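You operate a simulated robot arm through the tools that you are given. There is no shell and no other tool.

You run a simulated robot arm. Do the job below in one go: nothing can be reset, and whatever is moved stays where it is left.

TASK
Put things in order on the top of the filler bench. At the end: the black sink plug stands where the white spout bottle stood; the white spout bottle stands where the clear bench cup stood; the clear bench cup stands where the cream dye pad with the black grip stood; the cream dye pad with the black grip is on the green patch tray (marked "GOOD PRINTS"); whatever was shut is shut again. Leave all else as you found it, and nothing knocked over.

The check looks at the end state, three seconds after you hand in, the way a careful person would. Anything else that was tipped, shoved, dropped, spilled or broken makes it a failure.

THE ROBOT
A 7-joint arm with a two-finger gripper, fixed in place. Base frame: the origin is at the foot of the arm, x ahead of it, y to its left, z up; the work surface is at about z = 0. Lengths are in mm, angles in degrees, forces in N, time in s.
With the tool pointing down near the work surface it reaches from about 160 to 380 mm from the base axis. Its first joint turns from -72.0 to 72.0 degrees. Payload 0.6 kg.
The TCP is the grasp point between the finger pads, 22 mm short of the fingertips. In the tool frame z runs along the fingers and y along their closing line. The gripper opens to 92 mm; its body begins 65 mm behind the TCP.
Orientation is that of the tool frame in the base frame, as a unit quaternion [x, y, z, w]. With the fingers straight down and closing along the base's y, the tool's x points along the base's -x, its y along +y and its z along -z.

THE INTERFACE
- The arm moves only by the tool send_rows. Its argument "commands" is a list of rows, each a list of 2 entries, a list of its own where there are three numbers: the shift along the tool's x, y, z in mm, then the turn, a rotation vector about the tool's x, y, z in degrees. In form: [[[x, y, z], [ax, ay, az]], ...]. A call has 1 to 20 rows; each row is the pose to reach, as a shift and turn from the pose commanded when the call began, along the tool's axes at that moment. "gripper" is the opening in per cent of the stroke, from 0 (shut) to 100 (fully open), set as the call begins (left out, the last holds). Rows are played at 5 a second. More than 50 mm and 8.6 degrees between two rows, or a gripper value outside its range, and nothing of the call is played. Where a pose cannot be reached the arm comes as near as it can. A force on the tool above 40 N (or 10 N above the force at the start of the call, whichever is more), or a blocked arm, ends the call early, and 0.2 s more pass. Each finger travels about 59.9 mm/s and halts on what it meets, pressing with about 26 N; the grip force reading is that of the motor and also rises with nothing between the fingers. The clock runs only during rows and for 0.2 s after the last one: add rows that repeat a pose to give the fingers time. The reply holds the time, the measured pose of the TCP, the force on the tool along the base axes, the opening and the grip force, in the units named above and with some noise, with the torque about the TCP (base axes, N m) and any sound that the robot's microphone picked up.
- Cameras (640 x 400 px; columns grow to the right, rows downward): "scene" is fixed at [38, -274.8, 400.2]; the picture's right is [0.81, -0.58, 0.00], its down [-0.39, -0.54, -0.74] and it looks along [0.43, 0.60, -0.67] (base axes); focal length 214 px, centre (320, 200). "wrist" rides on the gripper at [71, 19, -102] in the tool frame; the picture's right is [-0.26, 0.97, 0.00], its down [-0.75, -0.20, -0.63] and it looks along [-0.60, -0.16, 0.78] (tool axes); focal length 280 px, centre (320, 200). There is no depth. A picture from a camera that has moved, and an enlarged one, comes with that camera's place and axes in the base frame and with its lens. The place of the scene camera against the robot may be out by one fixed shift of up to 18 mm in any direction.
- camera(camera): a new picture of that camera. It takes no simulated time.
- inspect(camera, box): a new picture of the part [left, top, right, bottom] of that camera's present view, enlarged. It takes no simulated time.
- job_done(): hands the job in; it is judged then, once.

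Places have to be worked out from the pictures, the camera data and where the tool is seen. Open the gripper and draw the arm clear of the work before you hand the job in, unless the task says otherwise.

The tools are called after "Request:" as a command line: name --argument value ..., lists and objects as JSON in quotes. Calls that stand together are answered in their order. send_rows: Moves the arm, as the interface text tells. Its arguments: {"type":"object","properties":{"commands":{"type":"array","items":{"type":"array"}},"gripper":{"type":"number"}},"required":["commands"]} The other tools are called the same way: camera (camera) takes a picture; inspect (camera, box) takes an enlarged picture of a part of a camera's view; job_done () hands the job in.

At the start:

```text
time: 0.0
eef_pos: [172.3, -194.7, 289.5]
tcp_rot: [-0.001, 1.0, -0.001, -0.001]
wrist_force: [-1.3, -0.4, -0.9]
wrist_torque: [0.01, -0.02, -0.02]
grip_width: 91.9
grip_force: 0.1
```

scene: 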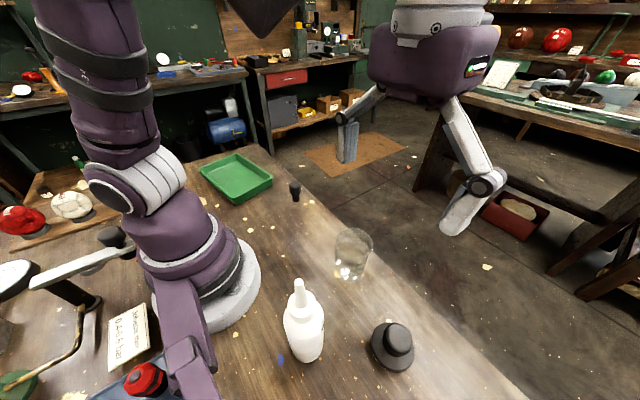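
wrist: 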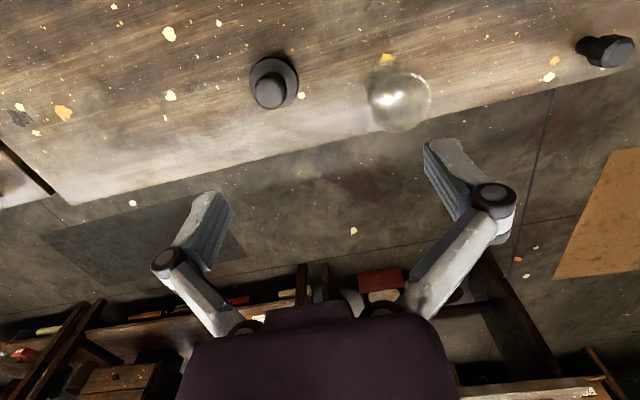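

The scene shows a white spout bottle, a clear cup, a black hat-shaped object, a small black item near the green tray, and other objects left of the arm. I'll enlarge several parts of the scene to identify each thing.

Request:
inspect --camera "scene" --box '[180, 140, 420, 290]'

Request:
inspect --camera "scene" --box '[240, 250, 480, 400]'

Request:
inspect --camera "scene" --box '[0, 250, 240, 400]'

Request:
inspect --camera "scene" --box '[0, 140, 200, 265]'

Request:
inspect --camera "wrist" --box '[220, 0, 460, 150]'

```text
2.67 times, centred on (300, 215) of scene
camera zoom: at [38.0, -274.8, 400.2], right [0.81, -0.58, 0.0], down [-0.39, -0.54, -0.74], along [0.43, 0.6, -0.67], focal length 572 px, centre (373, 160)
```

zoom: 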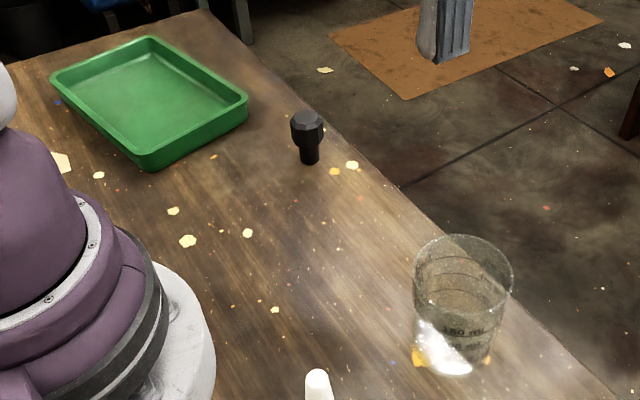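

```text
2.67 times, centred on (360, 325) of scene
camera zoom: at [38.0, -274.8, 400.2], right [0.81, -0.58, 0.0], down [-0.39, -0.54, -0.74], along [0.43, 0.6, -0.67], focal length 572 px, centre (213, -133)
```

zoom: 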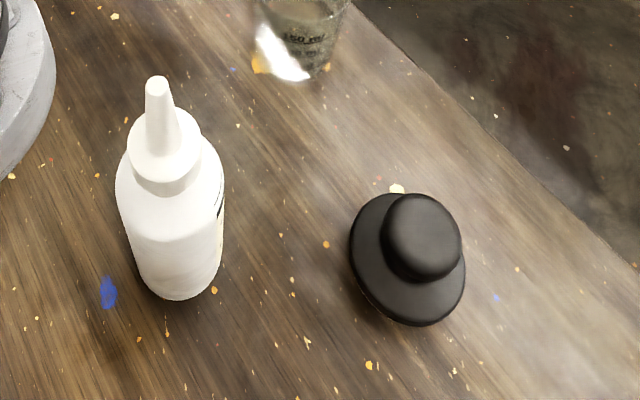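

```text
2.67 times, centred on (120, 325) of scene
camera zoom: at [38.0, -274.8, 400.2], right [0.81, -0.58, 0.0], down [-0.39, -0.54, -0.74], along [0.43, 0.6, -0.67], focal length 572 px, centre (853, -133)
```

zoom: 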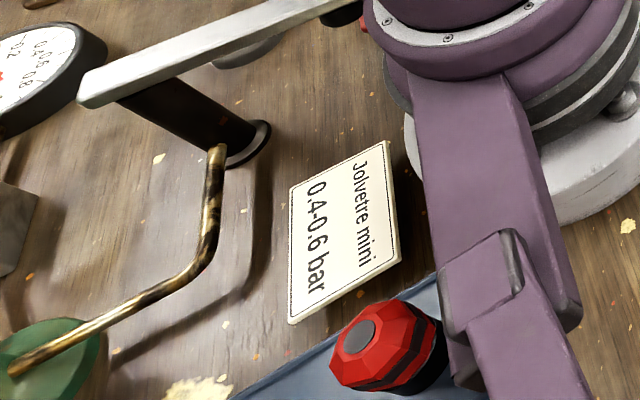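

```text
3.20 times, centred on (100, 202) of scene
camera zoom: at [38.0, -274.8, 400.2], right [0.81, -0.58, 0.0], down [-0.39, -0.54, -0.74], along [0.43, 0.6, -0.67], focal length 686 px, centre (1024, 192)
```

zoom: 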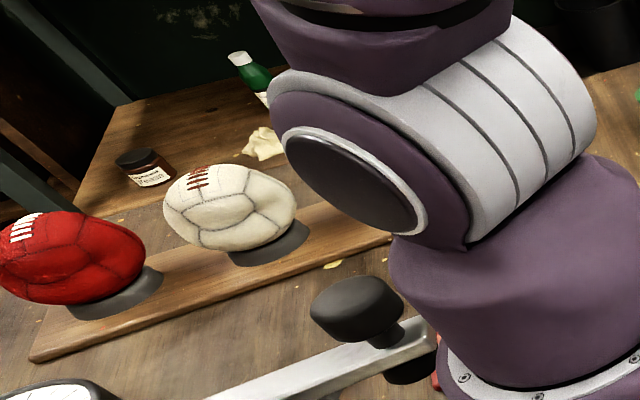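

```text
2.67 times, centred on (340, 75) of wrist
camera zoom: at [102.5, -174.7, 391.4], right [0.26, 0.97, 0.0], down [0.75, -0.2, 0.62], along [0.6, -0.16, -0.78], focal length 748 px, centre (267, 533)
```

zoom: 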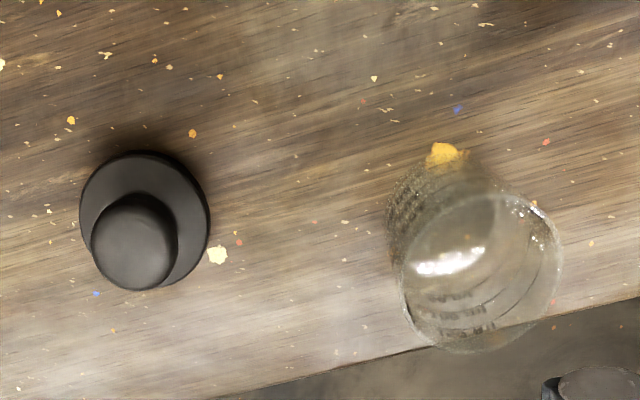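

The "hat" near (180,-264), the cup near (213,-133), the bottle near (73,-190), the small black knob near (245,119) and the green tray near (143,318) look reachable. I don't know yet which black object is the plug and which is the dye pad, so I'll swing the arm to the left at height to see more.

Request:
send_rows --commands '[[[-4, 30, 0], [0, 0, 0]], [[-8, 60, 0], [0, 0, 0]], [[-12, 90, 0], [0, 0, 0]], [[-16, 120, 0], [0, 0, 0]], [[-20, 150, 0], [0, 0, 0]], [[-24, 180, 0], [0, 0, 0]], [[-28, 210, 0], [0, 0, 0]], [[-28, 230, 0], [0, 0, 0]], [[-28, 230, 0], [0, 0, 0]]]'

Request:
camera --camera "scene"

Request:
camera --camera "wrist"

```text
time: 2.0
eef_pos: [199.0, 35.9, 290.2]
tcp_rot: [-0.001, 1.0, -0.002, 0.0]
wrist_force: [-0.4, 0.3, 0.0]
wrist_torque: [-0.02, 0.04, 0.0]
grip_width: 91.9
grip_force: 0.1
```

```text
taken
```

scene: 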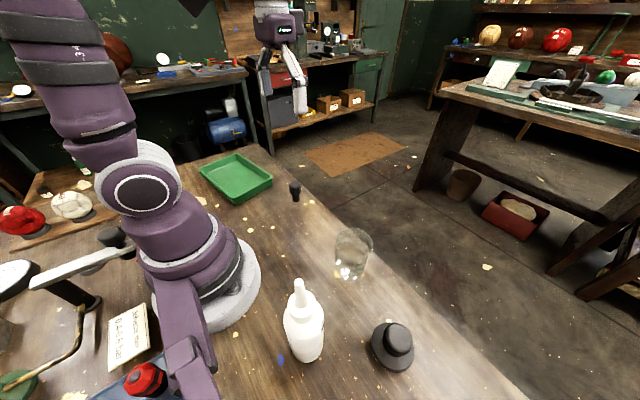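

```text
taken
camera wrist: at [129.9, 55.6, 391.5], right [0.26, 0.97, 0.0], down [0.75, -0.2, 0.62], along [0.6, -0.16, -0.78], focal length 280 px, centre (320, 200)
```

wrist: 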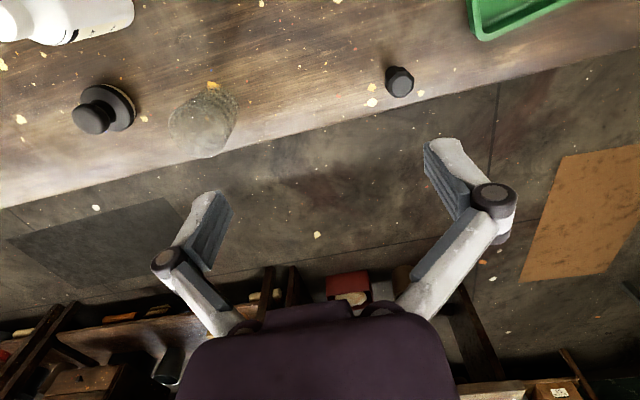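

The hat seems to have a lighter rim beneath in this view. I'll zoom in on it and on the small black knob.

Request:
inspect --camera "wrist" --box '[40, 60, 200, 160]'

Request:
inspect --camera "wrist" --box '[340, 30, 460, 105]'

Request:
inspect --camera "scene" --box '[270, 160, 334, 210]'

Request:
inspect --camera "scene" --box '[350, 300, 430, 380]'

Request:
inspect --camera "wrist" --box '[0, 0, 160, 100]'

Request:
inspect --camera "scene" --box '[180, 130, 300, 220]'

```text
4.00 times, centred on (120, 110) of wrist
camera zoom: at [129.9, 55.6, 391.5], right [0.26, 0.97, 0.0], down [0.75, -0.2, 0.62], along [0.6, -0.16, -0.78], focal length 1122 px, centre (1120, 560)
```

zoom: 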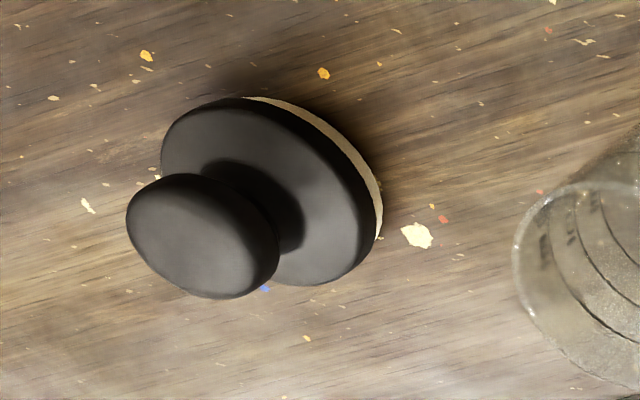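

```text
5.33 times, centred on (400, 68) of wrist
camera zoom: at [129.9, 55.6, 391.5], right [0.26, 0.97, 0.0], down [0.75, -0.2, 0.62], along [0.6, -0.16, -0.78], focal length 1495 px, centre (-107, 907)
```

zoom: 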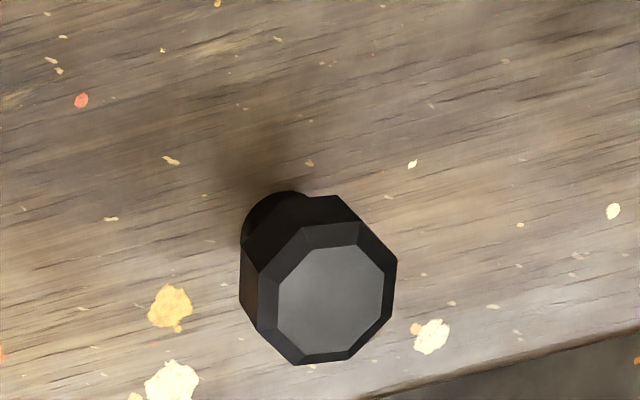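

```text
8.00 times, centred on (302, 185) of scene
camera zoom: at [38.0, -274.8, 400.2], right [0.81, -0.58, 0.0], down [-0.39, -0.54, -0.74], along [0.43, 0.6, -0.67], focal length 1716 px, centre (464, 320)
```

zoom: 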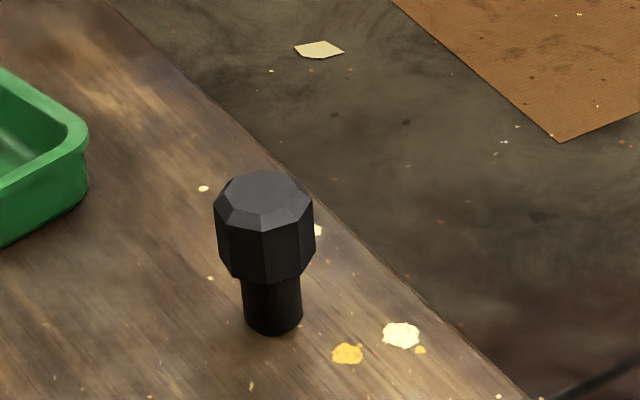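

```text
5.00 times, centred on (390, 340) of scene
camera zoom: at [38.0, -274.8, 400.2], right [0.81, -0.58, 0.0], down [-0.39, -0.54, -0.74], along [0.43, 0.6, -0.67], focal length 1072 px, centre (-30, -500)
```

zoom: 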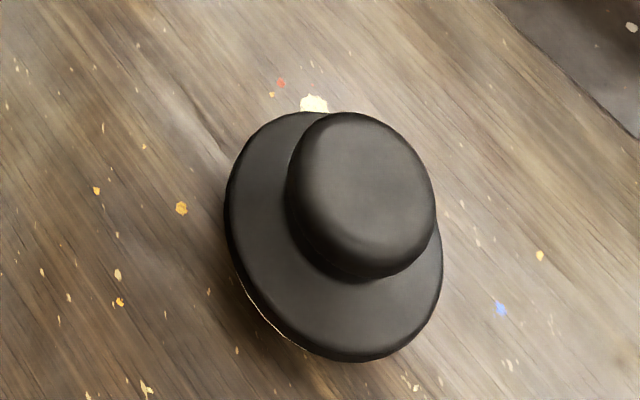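

```text
4.00 times, centred on (80, 50) of wrist
camera zoom: at [129.9, 55.6, 391.5], right [0.26, 0.97, 0.0], down [0.75, -0.2, 0.62], along [0.6, -0.16, -0.78], focal length 1122 px, centre (1280, 800)
```

zoom: 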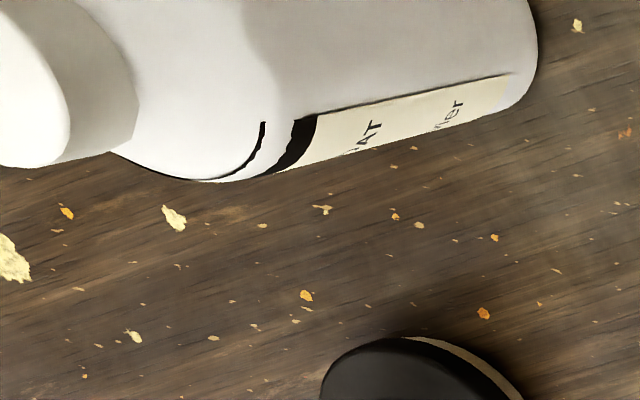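

```text
4.44 times, centred on (240, 175) of scene
camera zoom: at [38.0, -274.8, 400.2], right [0.81, -0.58, 0.0], down [-0.39, -0.54, -0.74], along [0.43, 0.6, -0.67], focal length 953 px, centre (676, 311)
```

zoom: 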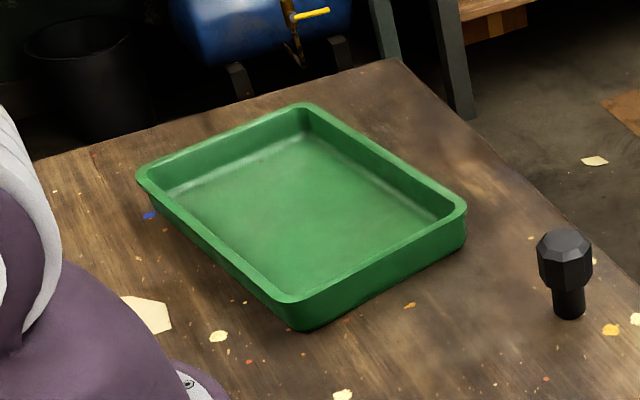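

The hat has a cream underside, so it is the cream dye pad with the black grip. The octagonal knob near the tray is probably the sink plug. I'll turn the wrist camera toward the green tray and the hidden area behind it to check its markings and look for other objects.

Request:
send_rows --commands '[[[2, 8.5, 0], [0, 0, -8]], [[4, 17, 0], [0, 0, -16]], [[6, 25.5, 0], [0, 0, -24]], [[8, 34, 0], [0, 0, -32]], [[10, 42.5, 0], [0, 0, -40]], [[12, 51, 0], [0, 0, -48]], [[14, 59.5, 0], [0, 0, -56]], [[16, 68, 0], [0, 0, -64]], [[18, 76.5, 0], [0, 0, -72]], [[20, 85, 0], [0, 0, -80]], [[20, 85, 0], [0, 0, -80]]]'

Request:
camera --camera "wrist"

Request:
camera --camera "scene"

```text
time: 4.4
eef_pos: [179.0, 120.7, 289.2]
tcp_rot: [-0.644, 0.765, -0.001, -0.002]
wrist_force: [0.4, 0.3, 0.0]
wrist_torque: [0.0, -0.01, 0.04]
grip_width: 91.9
grip_force: 0.0
```

```text
taken
camera wrist: at [149.6, 55.1, 391.2], right [-0.91, 0.42, 0.0], down [0.33, 0.71, 0.62], along [0.26, 0.56, -0.78], focal length 280 px, centre (320, 200)
```

wrist: 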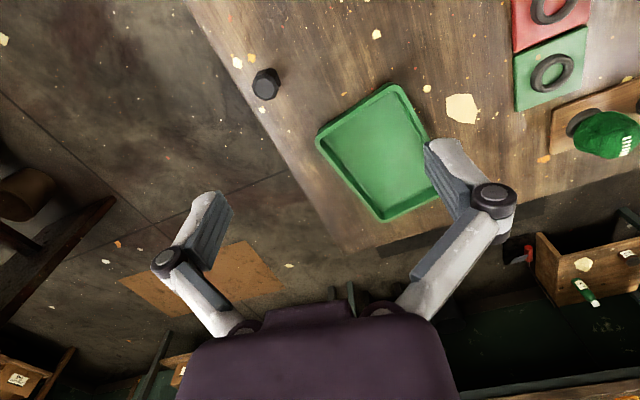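

```text
taken
```

scene: 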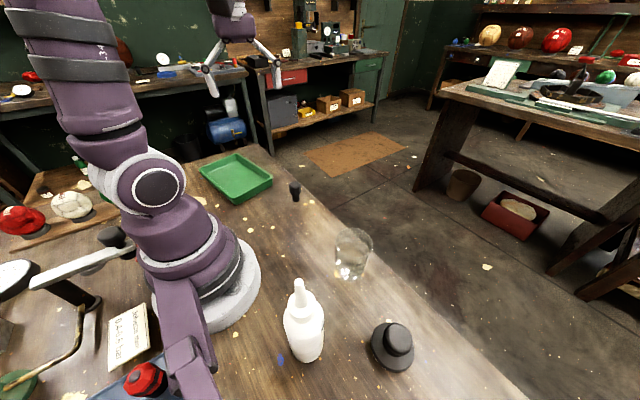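

I'll zoom in on the green tray, the red/green flats with rings at the top right, and the knob.

Request:
inspect --camera "wrist" --box '[300, 70, 460, 230]'

Request:
inspect --camera "wrist" --box '[480, 0, 640, 160]'

Request:
inspect --camera "wrist" --box '[220, 40, 310, 110]'

Request:
inspect --camera "scene" --box '[310, 210, 400, 300]'

```text
2.50 times, centred on (380, 150) of wrist
camera zoom: at [149.6, 55.1, 391.2], right [-0.91, 0.42, 0.0], down [0.33, 0.71, 0.62], along [0.26, 0.56, -0.78], focal length 701 px, centre (170, 325)
```

zoom: 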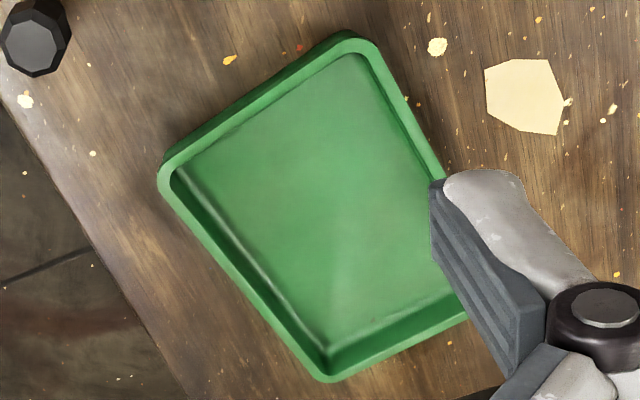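

```text
2.50 times, centred on (560, 80) of wrist
camera zoom: at [149.6, 55.1, 391.2], right [-0.91, 0.42, 0.0], down [0.33, 0.71, 0.62], along [0.26, 0.56, -0.78], focal length 701 px, centre (-280, 500)
```

zoom: 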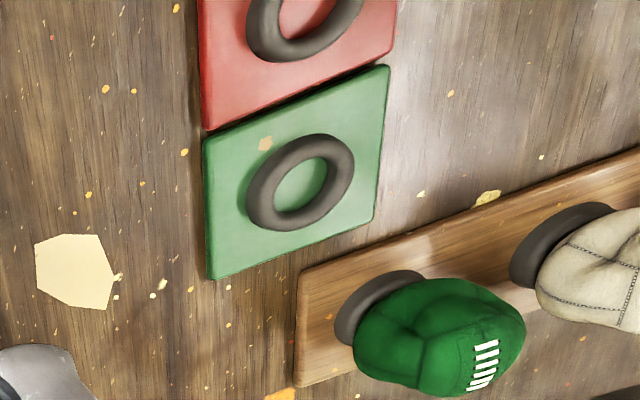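

```text
5.71 times, centred on (265, 75) of wrist
camera zoom: at [149.6, 55.1, 391.2], right [-0.91, 0.42, 0.0], down [0.33, 0.71, 0.62], along [0.26, 0.56, -0.78], focal length 1602 px, centre (634, 914)
```

zoom: 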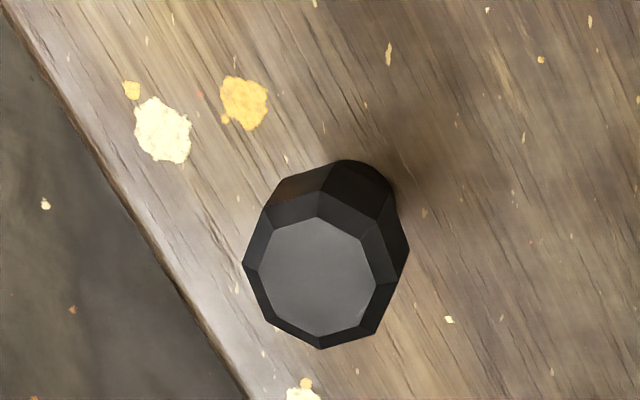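

```text
4.44 times, centred on (355, 255) of scene
camera zoom: at [38.0, -274.8, 400.2], right [0.81, -0.58, 0.0], down [-0.39, -0.54, -0.74], along [0.43, 0.6, -0.67], focal length 953 px, centre (164, -44)
```

zoom: 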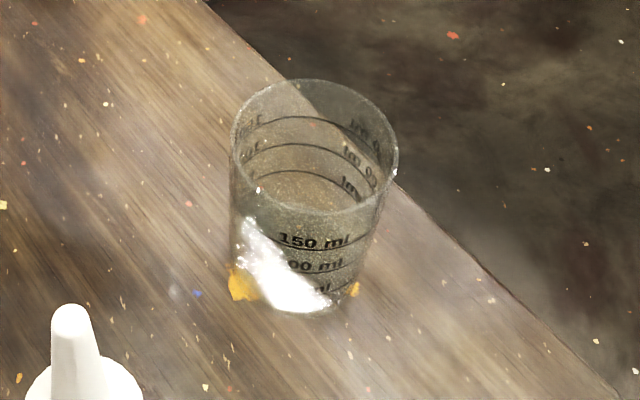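

Only one green tray is within reach, near (143,318), and nothing nearby is covered. Next I need a good view of the bottle, cup and pad for height and shape, so I'll swing back right and yaw the camera toward them in two calls.

Request:
send_rows --commands '[[[8.6, -3.5, 0], [0, 0, 8]], [[17.2, -6.9, 0], [0, 0, 16]], [[25.9, -10.4, 0], [0, 0, 24]], [[34.5, -13.9, 0], [0, 0, 32]], [[43.1, -17.3, 0], [0, 0, 40]], [[51.7, -20.8, 0], [0, 0, 48]], [[60.3, -24.2, 0], [0, 0, 56]], [[69, -27.7, 0], [0, 0, 64]], [[77.6, -31.2, 0], [0, 0, 72]], [[86.2, -34.6, 0], [0, 0, 80]], [[86.2, -34.6, 0], [0, 0, 80]]]'

```text
time: 6.8
eef_pos: [198.4, 30.2, 288.4]
tcp_rot: [-0.001, 1.0, 0.0, -0.001]
wrist_force: [-0.8, -0.8, 0.3]
wrist_torque: [0.01, 0.0, 0.01]
grip_width: 91.9
grip_force: 0.1
```

Now at yaw 0. I'll yaw to -80° while moving to about (175,-50,250) to view the bottle, cup and pad.

Request:
send_rows --commands '[[[2.3, -8, 3.8], [0, 0, 8]], [[4.6, -16, 7.6], [0, 0, 16]], [[6.9, -24, 11.4], [0, 0, 24]], [[9.2, -32, 15.2], [0, 0, 32]], [[11.5, -40, 19], [0, 0, 40]], [[13.8, -48, 22.8], [0, 0, 48]], [[16.1, -56, 26.6], [0, 0, 56]], [[18.4, -64, 30.4], [0, 0, 64]], [[20.7, -72, 34.2], [0, 0, 72]], [[23, -80, 38], [0, 0, 80]], [[23, -80, 38], [0, 0, 80]]]'

Request:
camera --camera "wrist"

Request:
camera --camera "scene"

```text
time: 9.2
eef_pos: [176.4, -50.9, 251.5]
tcp_rot: [0.643, 0.766, -0.001, 0.001]
wrist_force: [0.5, -1.0, 0.6]
wrist_torque: [-0.02, -0.02, 0.0]
grip_width: 91.9
grip_force: 0.1
```

```text
taken
camera wrist: at [183.7, 23.0, 353.3], right [1.0, -0.09, 0.0], down [-0.07, -0.78, 0.63], along [-0.06, -0.62, -0.78], focal length 280 px, centre (320, 200)
```

wrist: 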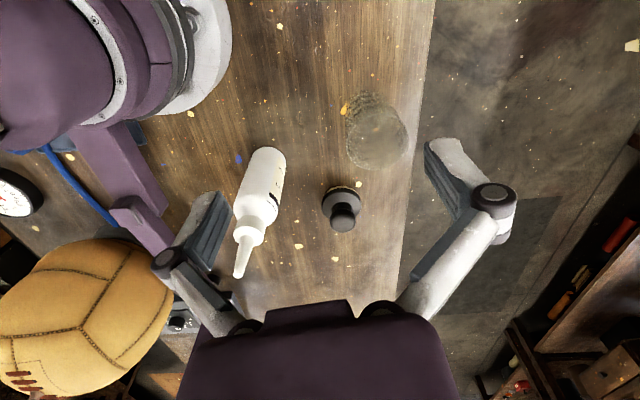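

```text
taken
```

scene: 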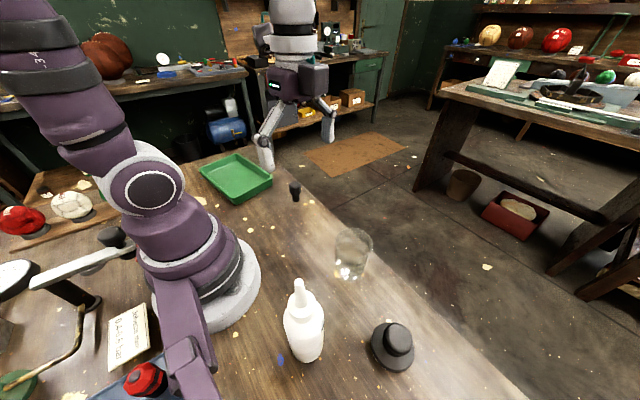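

I see the bottle, pad and cup clearly. I'll zoom in on each for measuring.

Request:
inspect --camera "wrist" --box '[210, 130, 306, 290]'

Request:
inspect --camera "wrist" --box '[300, 165, 390, 245]'

Request:
inspect --camera "wrist" --box '[320, 75, 430, 185]'

Request:
inspect --camera "wrist" --box '[0, 100, 240, 400]'

```text
2.50 times, centred on (258, 210) of wrist
camera zoom: at [183.7, 23.0, 353.3], right [1.0, -0.09, 0.0], down [-0.07, -0.78, 0.63], along [-0.06, -0.62, -0.78], focal length 701 px, centre (475, 175)
```

zoom: 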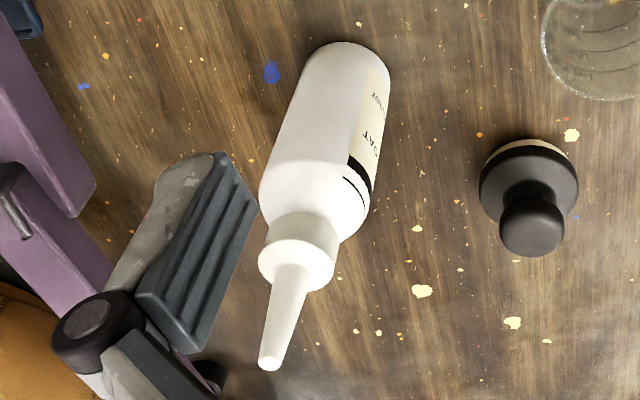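

```text
5.00 times, centred on (345, 205) of wrist
camera zoom: at [183.7, 23.0, 353.3], right [1.0, -0.09, 0.0], down [-0.07, -0.78, 0.63], along [-0.06, -0.62, -0.78], focal length 1402 px, centre (195, 175)
```

zoom: 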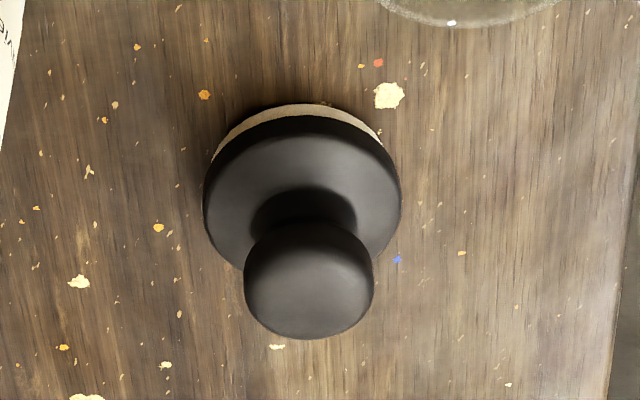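

```text
3.64 times, centred on (375, 130) of wrist
camera zoom: at [183.7, 23.0, 353.3], right [1.0, -0.09, 0.0], down [-0.07, -0.78, 0.63], along [-0.06, -0.62, -0.78], focal length 1020 px, centre (120, 454)
```

zoom: 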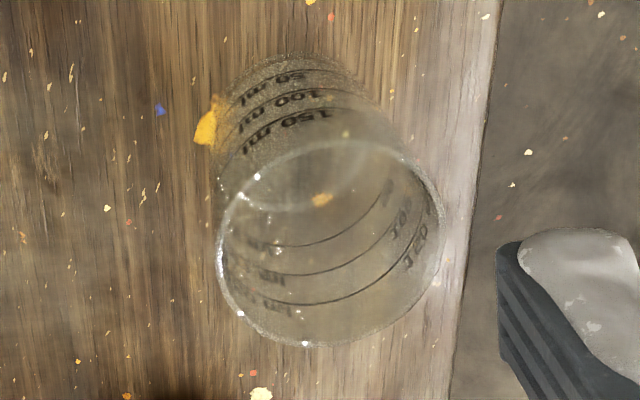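

```text
1.33 times, centred on (120, 250) of wrist
camera zoom: at [183.7, 23.0, 353.3], right [1.0, -0.09, 0.0], down [-0.07, -0.78, 0.63], along [-0.06, -0.62, -0.78], focal length 374 px, centre (587, 133)
```

zoom: 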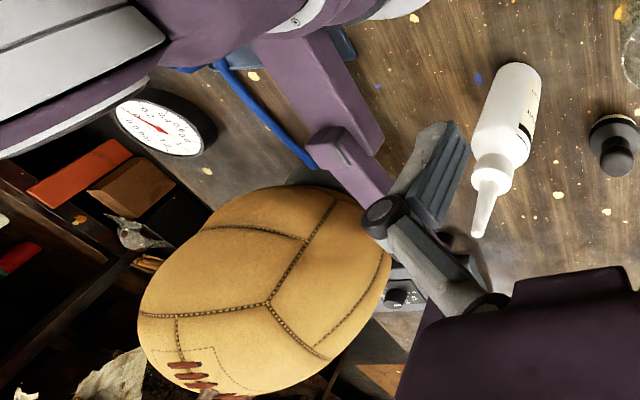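

I estimate the pad at about (193,-263) with a knob ~35 mm wide and ~60 mm high, the cup at about (231,-116) and ~91 mm high, and the bottle at about (92,-181) with its spout tip near z=198. I'll move above the pad at height, then come down to z≈150 to refine its position.

Request:
send_rows --commands '[[[-26.5, -2.6, 0], [0, 0, -3.25]], [[-53, -5.1, 0], [0, 0, -6.5]], [[-79.6, -7.7, 0], [0, 0, -9.75]], [[-106, -10.3, 0], [0, 0, -13]], [[-132.7, -12.9, 0], [0, 0, -16.25]], [[-159, -15.4, 0], [0, 0, -19.5]], [[-186, -18, 0], [0, 0, -22.75]], [[-212.3, -20.6, 0], [0, 0, -26]], [[-212.3, -20.6, 25], [0, 0, -26]], [[-212.3, -20.6, 50], [0, 0, -26]], [[-212.3, -20.6, 75], [0, 0, -26]], [[-212.3, -20.6, 100], [0, 0, -26]], [[-212.3, -20.6, 100], [0, 0, -26]]]'

Request:
camera --camera "wrist"

Request:
camera --camera "scene"

```text
time: 12.0
eef_pos: [192.9, -263.0, 151.0]
tcp_rot: [0.453, 0.891, -0.001, 0.0]
wrist_force: [0.6, 0.3, -0.6]
wrist_torque: [-0.01, 0.0, 0.02]
grip_width: 92.1
grip_force: 0.1
```

```text
taken
camera wrist: at [167.9, -193.8, 253.0], right [0.93, 0.36, 0.0], down [0.28, -0.73, 0.63], along [0.22, -0.59, -0.78], focal length 280 px, centre (320, 200)
```

wrist: 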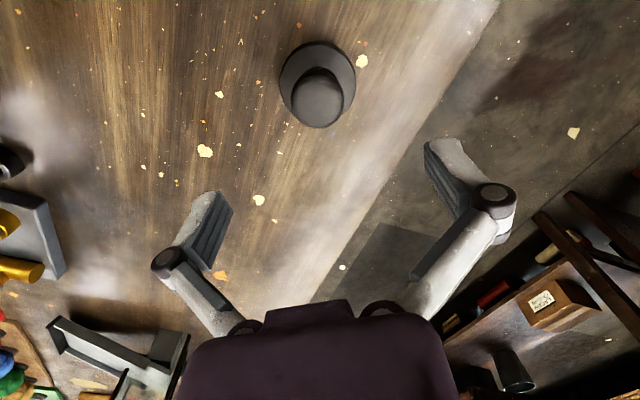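

```text
taken
```

scene: 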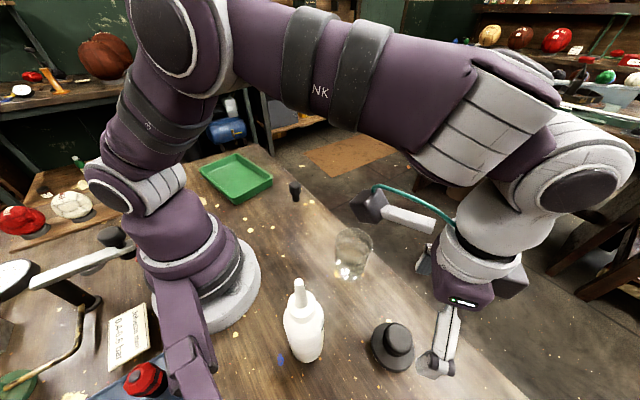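

The pad appears nearly centred under the tool. I'll zoom to refine.

Request:
inspect --camera "wrist" --box '[256, 30, 384, 140]'

Request:
inspect --camera "scene" --box '[360, 300, 470, 385]'

```text
3.64 times, centred on (320, 85) of wrist
camera zoom: at [167.9, -193.8, 253.0], right [0.93, 0.36, 0.0], down [0.28, -0.73, 0.63], along [0.22, -0.59, -0.78], focal length 1020 px, centre (320, 618)
```

zoom: 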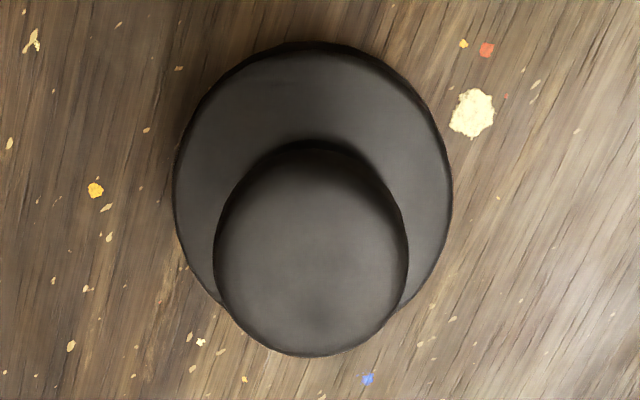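

```text
4.71 times, centred on (415, 342) of scene
camera zoom: at [38.0, -274.8, 400.2], right [0.81, -0.58, 0.0], down [-0.39, -0.54, -0.74], along [0.43, 0.6, -0.67], focal length 1009 px, centre (-127, -471)
```

zoom: 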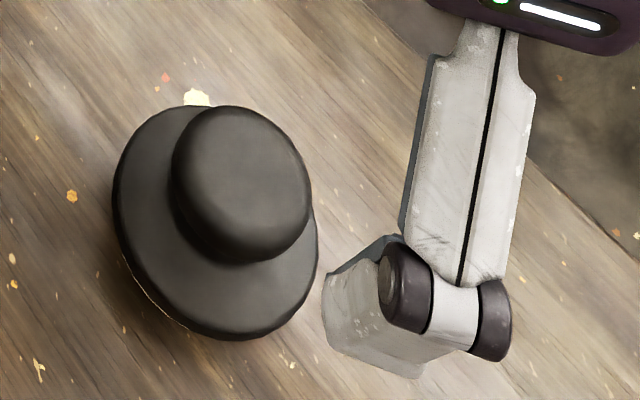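

The pad is near the tool axis but its lateral and depth position depends on height. For a height-independent reading I'll yaw the tool so the camera looks almost straight down on the pad.

Request:
send_rows --commands '[[[-1.2, 4.7, 0], [0, 0, -7.6]], [[-2.3, 9.4, 0], [0, 0, -15.3]], [[-3.5, 14, 0], [0, 0, -22.9]], [[-4.6, 18.7, 0], [0, 0, -30.5]], [[-5.8, 23.4, 0], [0, 0, -38.2]], [[-6.9, 28.1, 0], [0, 0, -45.8]], [[-8.1, 32.8, 0], [0, 0, -53.5]], [[-9.2, 37.5, 0], [0, 0, -61.1]], [[-10.4, 42.1, 0], [0, 0, -68.7]], [[-11.5, 46.8, 0], [0, 0, -76.4]], [[-12.7, 51.5, 0], [0, 0, -84]], [[-12.7, 51.5, 0], [0, 0, -84]]]'

Request:
camera --camera "wrist"

Request:
inspect --camera "wrist" --box '[260, 0, 380, 75]'

```text
time: 14.6
eef_pos: [241.7, -241.6, 151.3]
tcp_rot: [-0.261, 0.965, 0.0, 0.0]
wrist_force: [0.8, 0.5, -0.1]
wrist_torque: [0.02, -0.01, -0.03]
grip_width: 92.1
grip_force: 0.1
```

```text
taken
camera wrist: at [172.4, -261.5, 253.6], right [-0.26, 0.97, 0.0], down [0.76, 0.2, 0.62], along [0.6, 0.16, -0.78], focal length 280 px, centre (320, 200)
```

wrist: 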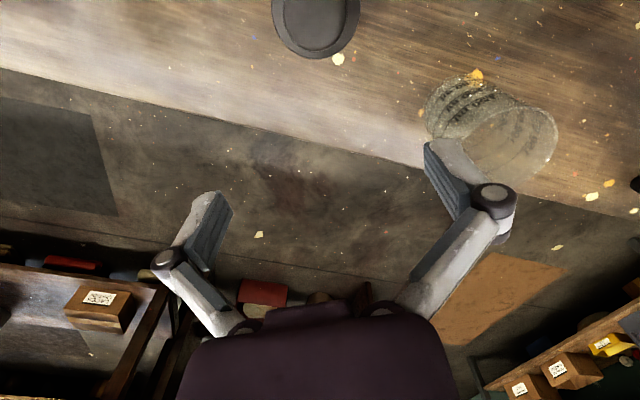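

```text
5.33 times, centred on (320, 38) of wrist
camera zoom: at [172.4, -261.5, 253.6], right [-0.26, 0.97, 0.0], down [0.76, 0.2, 0.62], along [0.6, 0.16, -0.78], focal length 1495 px, centre (320, 1067)
```

zoom: 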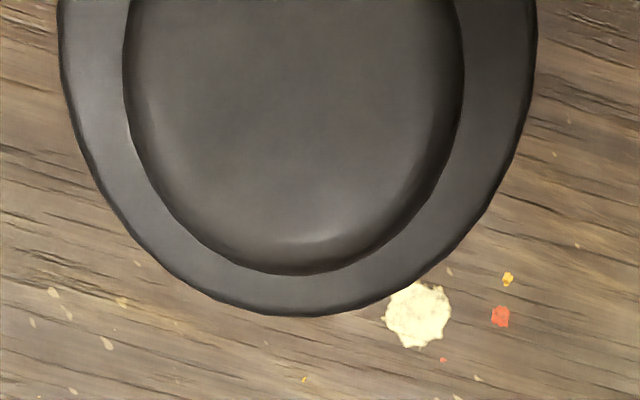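

The near-vertical view puts the pad centre at about (191.5,-259) with plate diameter ~63 mm and knob ~39 mm. I'll go above it at yaw 0 and descend to z≈90 to check alignment.

Request:
send_rows --commands '[[[13, 2.6, 0], [0, 0, 7.5]], [[26, 5.2, 0], [0, 0, 15]], [[39, 7.7, 0], [0, 0, 22.6]], [[52.1, 10.3, 0], [0, 0, 30.2]], [[52.1, 10.3, 20], [0, 0, 30.2]], [[52.1, 10.3, 40], [0, 0, 30.2]], [[52.1, 10.3, 61], [0, 0, 30.2]], [[52.1, 10.3, 61], [0, 0, 30.2]]]'

Request:
camera --camera "wrist"

Request:
inspect --camera "scene" --box '[320, 270, 480, 390]'

```text
time: 16.4
eef_pos: [192.8, -261.3, 90.0]
tcp_rot: [0.0, 1.0, -0.001, -0.001]
wrist_force: [0.1, 0.3, 0.8]
wrist_torque: [0.0, -0.02, 0.04]
grip_width: 92.2
grip_force: 0.1
```

```text
taken
camera wrist: at [122.1, -240.6, 192.4], right [0.26, 0.96, 0.0], down [0.75, -0.2, 0.62], along [0.6, -0.17, -0.78], focal length 280 px, centre (320, 200)
```

wrist: 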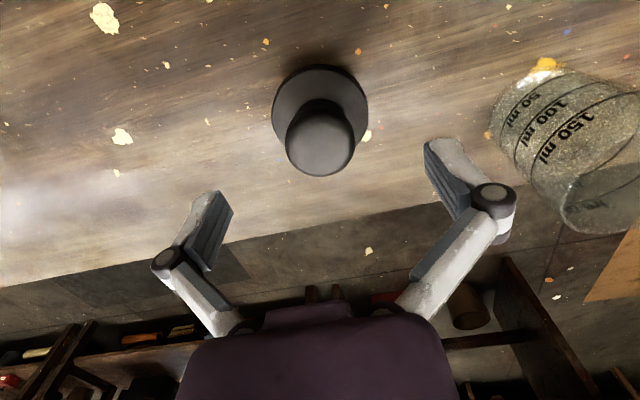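

```text
3.33 times, centred on (400, 330) of scene
camera zoom: at [38.0, -274.8, 400.2], right [0.81, -0.58, 0.0], down [-0.39, -0.54, -0.74], along [0.43, 0.6, -0.67], focal length 715 px, centre (53, -233)
```

zoom: 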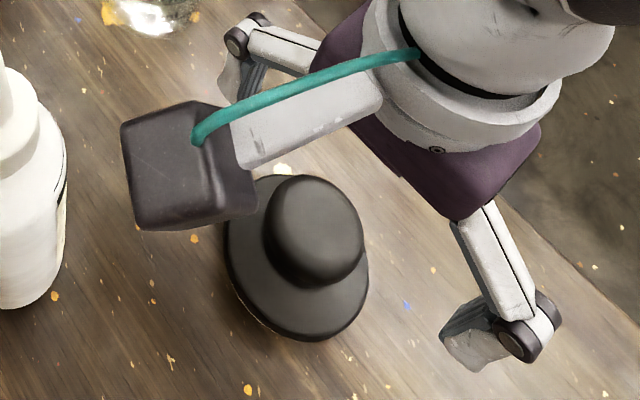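

The knob is centred at the grasp axis (about px 320,145 where I expect 320,144). I'll descend to z≈54 and then close on the knob.

Request:
send_rows --commands '[[[0, 0, 12], [0, 0, 0]], [[0, 0, 24], [0, 0, 0]], [[0, 0, 36], [0, 0, 0]], [[0, 0, 36], [0, 0, 0]]]'

Request:
camera --camera "wrist"

Request:
inspect --camera "scene" --box '[320, 270, 480, 390]'

```text
time: 17.4
eef_pos: [192.7, -260.5, 53.5]
tcp_rot: [0.001, 1.0, -0.002, -0.001]
wrist_force: [-0.4, -0.1, -0.8]
wrist_torque: [0.01, 0.01, 0.02]
grip_width: 92.1
grip_force: 0.0
```

```text
taken
camera wrist: at [122.3, -240.7, 156.4], right [0.26, 0.96, 0.0], down [0.75, -0.2, 0.62], along [0.6, -0.17, -0.78], focal length 280 px, centre (320, 200)
```

wrist: 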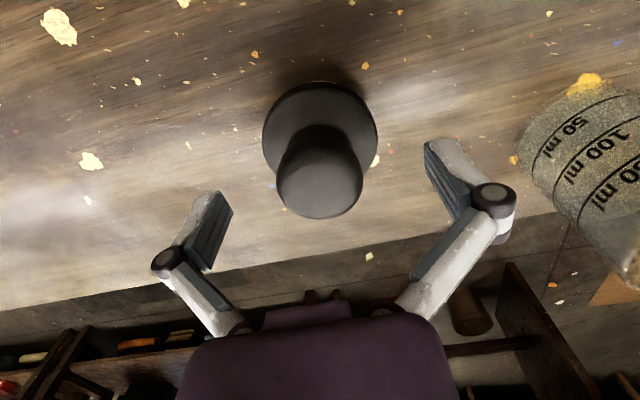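

```text
3.33 times, centred on (400, 330) of scene
camera zoom: at [38.0, -274.8, 400.2], right [0.81, -0.58, 0.0], down [-0.39, -0.54, -0.74], along [0.43, 0.6, -0.67], focal length 715 px, centre (53, -233)
```

zoom: 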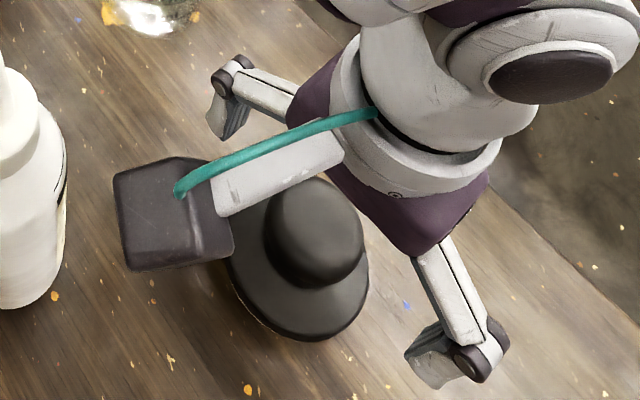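

Knob sits between the pads. Closing the gripper and holding.

Request:
send_rows --commands '[[[0, 0, 0], [0, 0, 0]], [[0, 0, 0], [0, 0, 0]], [[0, 0, 0], [0, 0, 0]], [[0, 0, 0], [0, 0, 0]], [[0, 0, 0], [0, 0, 0]]]' --gripper 0

Request:
camera --camera "wrist"

```text
time: 18.6
eef_pos: [192.4, -259.6, 54.5]
tcp_rot: [0.001, 1.0, 0.0, -0.001]
wrist_force: [-0.5, 1.7, 8.6]
wrist_torque: [0.01, 0.05, -0.03]
grip_width: 35.5
grip_force: 26.4
```

```text
taken
camera wrist: at [122.3, -240.7, 156.7], right [0.26, 0.96, 0.0], down [0.75, -0.2, 0.62], along [0.6, -0.17, -0.78], focal length 280 px, centre (320, 200)
```

wrist: 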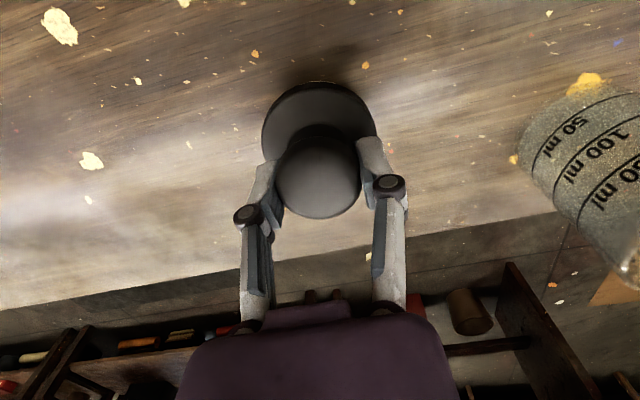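

Grip width is 35.5 mm with 26 N and some upward force on the tool. I'll lift slowly by about 12 mm and check it holds.

Request:
send_rows --commands '[[[0, 0, -3], [0, 0, 0]], [[0, 0, -6], [0, 0, 0]], [[0, 0, -9], [0, 0, 0]], [[0, 0, -12], [0, 0, 0]], [[0, 0, -12], [0, 0, 0]]]'

Request:
camera --camera "wrist"

Request:
inspect --camera "scene" --box '[320, 270, 480, 390]'

```text
time: 19.8
eef_pos: [191.7, -260.7, 66.2]
tcp_rot: [0.001, 1.0, -0.001, -0.001]
wrist_force: [-0.4, 0.4, -1.3]
wrist_torque: [-0.04, 0.02, -0.02]
grip_width: 35.5
grip_force: 25.9
```

```text
taken
camera wrist: at [121.9, -240.8, 168.5], right [0.26, 0.96, 0.0], down [0.75, -0.2, 0.62], along [0.6, -0.17, -0.78], focal length 280 px, centre (320, 200)
```

wrist: 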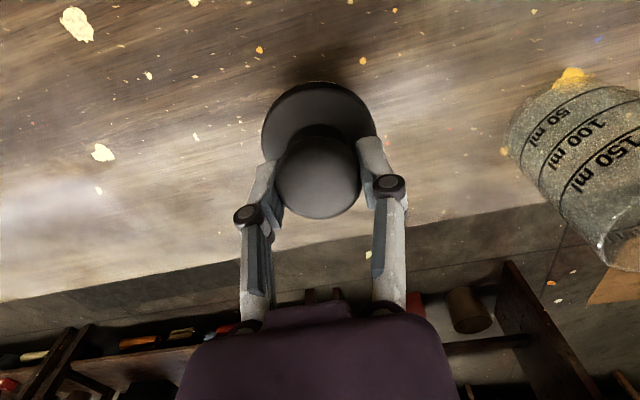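

```text
3.33 times, centred on (400, 330) of scene
camera zoom: at [38.0, -274.8, 400.2], right [0.81, -0.58, 0.0], down [-0.39, -0.54, -0.74], along [0.43, 0.6, -0.67], focal length 715 px, centre (53, -233)
```

zoom: 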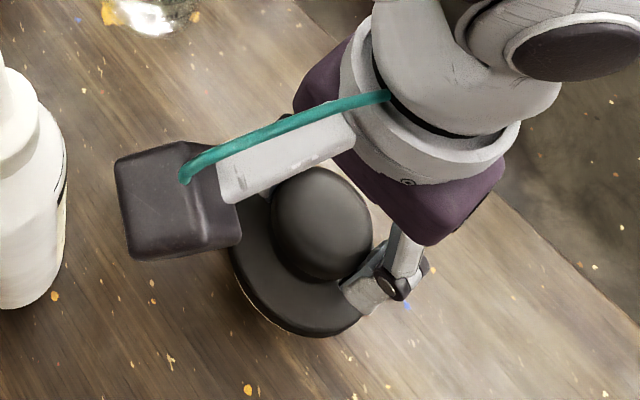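

The pad came up with the gripper. I'll raise it to z≈190 and carry it left toward the green tray (centre estimated near (152,300)), passing well above the cup and plug.

Request:
send_rows --commands '[[[0, 0, -25], [0, 0, 0]], [[0, 0, -50], [0, 0, 0]], [[0, 0, -75], [0, 0, 0]], [[0, 0, -100], [0, 0, 0]], [[0, 0, -124], [0, 0, 0]], [[-8, 28, -124], [0, 0, 0]], [[-16, 58, -124], [0, 0, 0]], [[-24, 88, -124], [0, 0, 0]], [[-31, 118, -124], [0, 0, 0]], [[-37, 148, -124], [0, 0, 0]], [[-42, 178, -124], [0, 0, 0]], [[-44, 208, -124], [0, 0, 0]], [[-45, 238, -124], [0, 0, 0]], [[-45, 268, -124], [0, 0, 0]], [[-45, 298, -124], [0, 0, 0]], [[-42, 328, -124], [0, 0, 0]], [[-36, 358, -124], [0, 0, 0]], [[-30, 385, -124], [0, 0, 0]], [[-22, 410, -124], [0, 0, 0]], [[-22, 410, -124], [0, 0, 0]]]'

Request:
camera --camera "wrist"

Request:
camera --camera "scene"

```text
time: 24.0
eef_pos: [214.7, 150.7, 188.0]
tcp_rot: [0.001, 1.0, 0.0, -0.001]
wrist_force: [-0.3, 0.1, -0.9]
wrist_torque: [-0.02, 0.0, -0.02]
grip_width: 35.3
grip_force: 26.1
```

```text
taken
camera wrist: at [144.4, 170.3, 291.1], right [0.26, 0.96, 0.0], down [0.75, -0.21, 0.62], along [0.6, -0.17, -0.78], focal length 280 px, centre (320, 200)
```

wrist: 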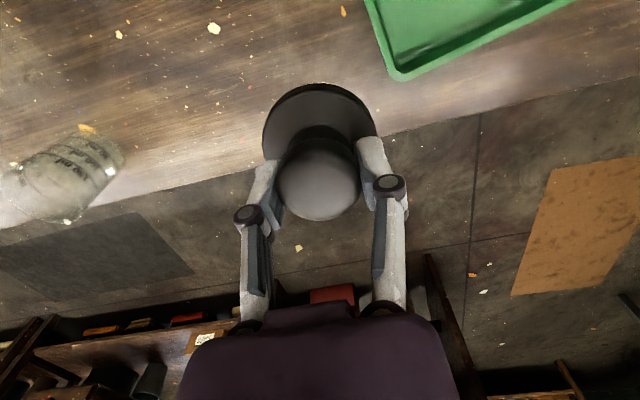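

```text
taken
```

scene: 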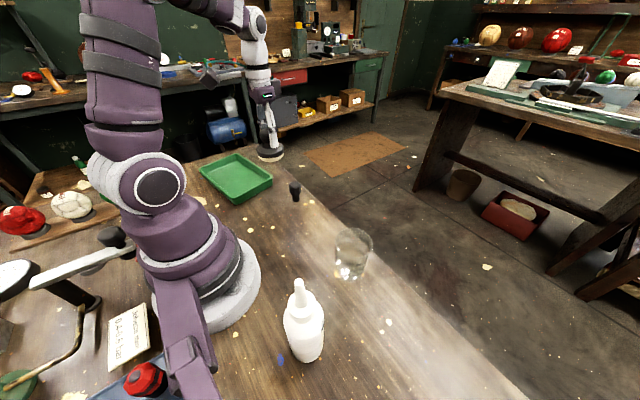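

The pad is still held firmly. I'll continue to above the tray centre near (155,298) with a 30° yaw.

Request:
send_rows --commands '[[[9.7, 24.7, 0], [0, 0, -5]], [[19.5, 49.3, 0], [0, 0, -10]], [[29.2, 74, 0], [0, 0, -15]], [[39, 98.7, 0], [0, 0, -20]], [[48.7, 123.3, 0], [0, 0, -25]], [[58.5, 148, 0], [0, 0, -30]], [[58.5, 148, 0], [0, 0, -30]]]'

Request:
camera --camera "wrist"

Request:
camera --camera "scene"

```text
time: 25.6
eef_pos: [156.5, 299.1, 189.2]
tcp_rot: [-0.258, 0.966, -0.001, -0.001]
wrist_force: [-0.2, -1.2, 0.0]
wrist_torque: [0.03, -0.01, -0.01]
grip_width: 35.4
grip_force: 26.4
```

```text
taken
camera wrist: at [86.7, 280.1, 291.6], right [-0.25, 0.97, 0.0], down [0.76, 0.2, 0.62], along [0.6, 0.16, -0.78], focal length 280 px, centre (320, 200)
```

wrist: 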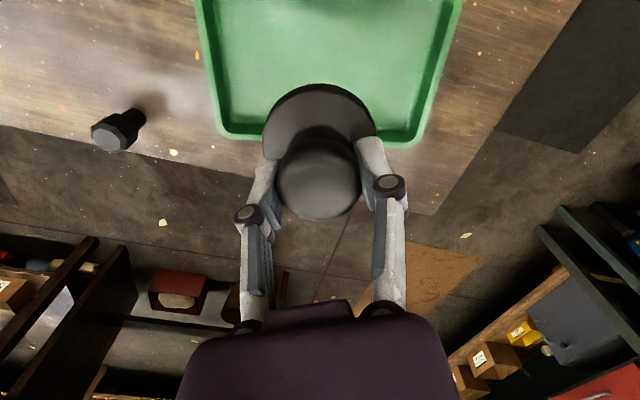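

```text
taken
```

scene: 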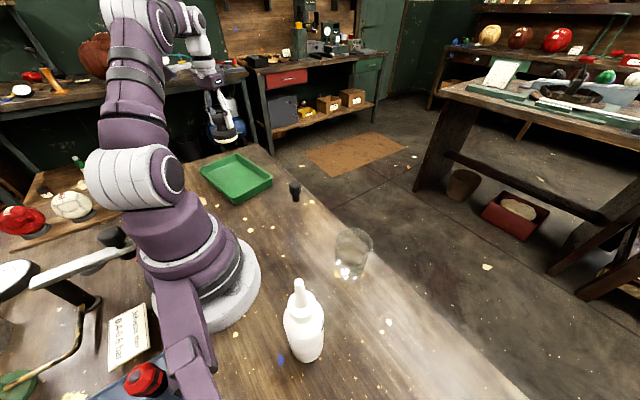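

Above the tray interior. I'll descend to z≈78 (pad bottom about 24 mm above the bench) and check clearance to the tray walls.

Request:
send_rows --commands '[[[0, 0, 25], [0, 0, 0]], [[0, 0, 50], [0, 0, 0]], [[0, 0, 75], [0, 0, 0]], [[0, 0, 95], [0, 0, 0]], [[0, 0, 110], [0, 0, 0]], [[0, 0, 110], [0, 0, 0]]]'

Request:
camera --camera "wrist"

Request:
inspect --camera "scene" --box '[180, 100, 308, 210]'

```text
time: 27.0
eef_pos: [155.9, 298.5, 78.7]
tcp_rot: [-0.257, 0.966, -0.002, -0.001]
wrist_force: [0.6, -0.3, -0.7]
wrist_torque: [0.0, 0.03, 0.02]
grip_width: 35.5
grip_force: 26.0
```

```text
taken
camera wrist: at [85.7, 279.7, 181.5], right [-0.25, 0.97, 0.0], down [0.76, 0.2, 0.62], along [0.6, 0.16, -0.78], focal length 280 px, centre (320, 200)
```

wrist: 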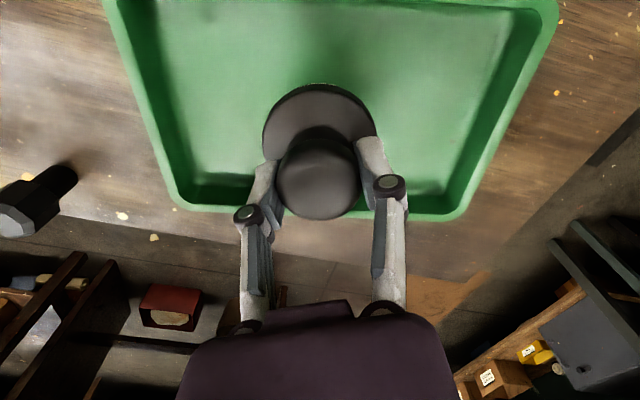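

```text
3.64 times, centred on (244, 155) of scene
camera zoom: at [38.0, -274.8, 400.2], right [0.81, -0.58, 0.0], down [-0.39, -0.54, -0.74], along [0.43, 0.6, -0.67], focal length 780 px, centre (596, 364)
```

zoom: 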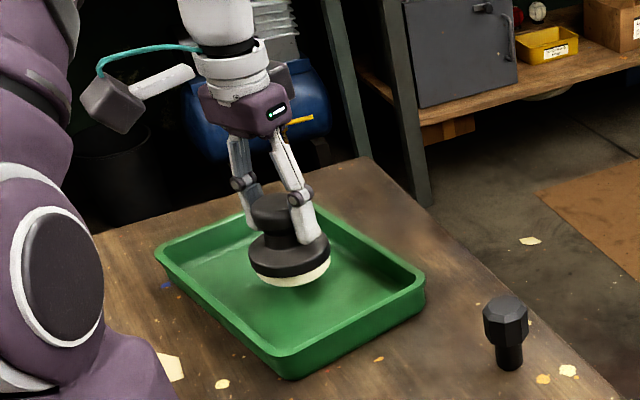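

The pad is well inside the tray, its cream face down. I'll lower slowly toward the tray floor.

Request:
send_rows --commands '[[[0, 0, 6], [0, 0, 0]], [[0, 0, 11], [0, 0, 0]], [[0, 0, 15], [0, 0, 0]], [[0, 0, 17], [0, 0, 0]], [[0, 0, 19], [0, 0, 0]], [[0, 0, 19], [0, 0, 0]]]'

Request:
inspect --camera "scene" --box '[200, 130, 290, 205]'

```text
time: 28.4
eef_pos: [157.2, 298.9, 60.2]
tcp_rot: [-0.258, 0.966, -0.001, 0.0]
wrist_force: [-1.2, 0.2, -0.9]
wrist_torque: [0.0, 0.0, 0.01]
grip_width: 35.6
grip_force: 26.2
```

```text
5.33 times, centred on (245, 168) of scene
camera zoom: at [38.0, -274.8, 400.2], right [0.81, -0.58, 0.0], down [-0.39, -0.54, -0.74], along [0.43, 0.6, -0.67], focal length 1144 px, centre (720, 373)
```

zoom: 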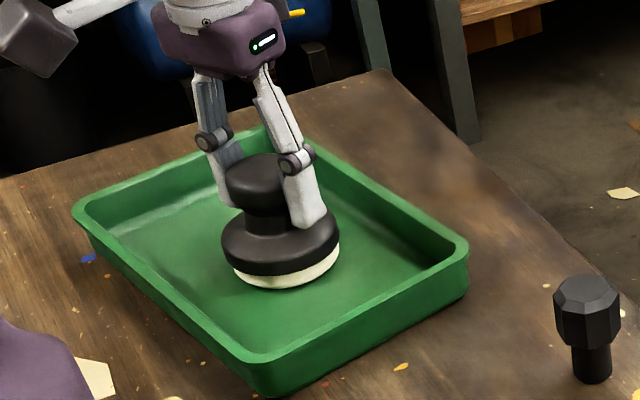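

Not in contact yet (force near zero). Lowering another few millimetres in small steps.

Request:
send_rows --commands '[[[0, 0, 1], [0, 0, 0]], [[0, 0, 2], [0, 0, 0]], [[0, 0, 3], [0, 0, 0]], [[0, 0, 3], [0, 0, 0]]]'

```text
time: 29.4
eef_pos: [157.0, 298.3, 57.7]
tcp_rot: [-0.258, 0.966, 0.001, -0.001]
wrist_force: [1.6, 1.7, 16.7]
wrist_torque: [0.04, -0.08, 0.0]
grip_width: 35.7
grip_force: 26.3
```

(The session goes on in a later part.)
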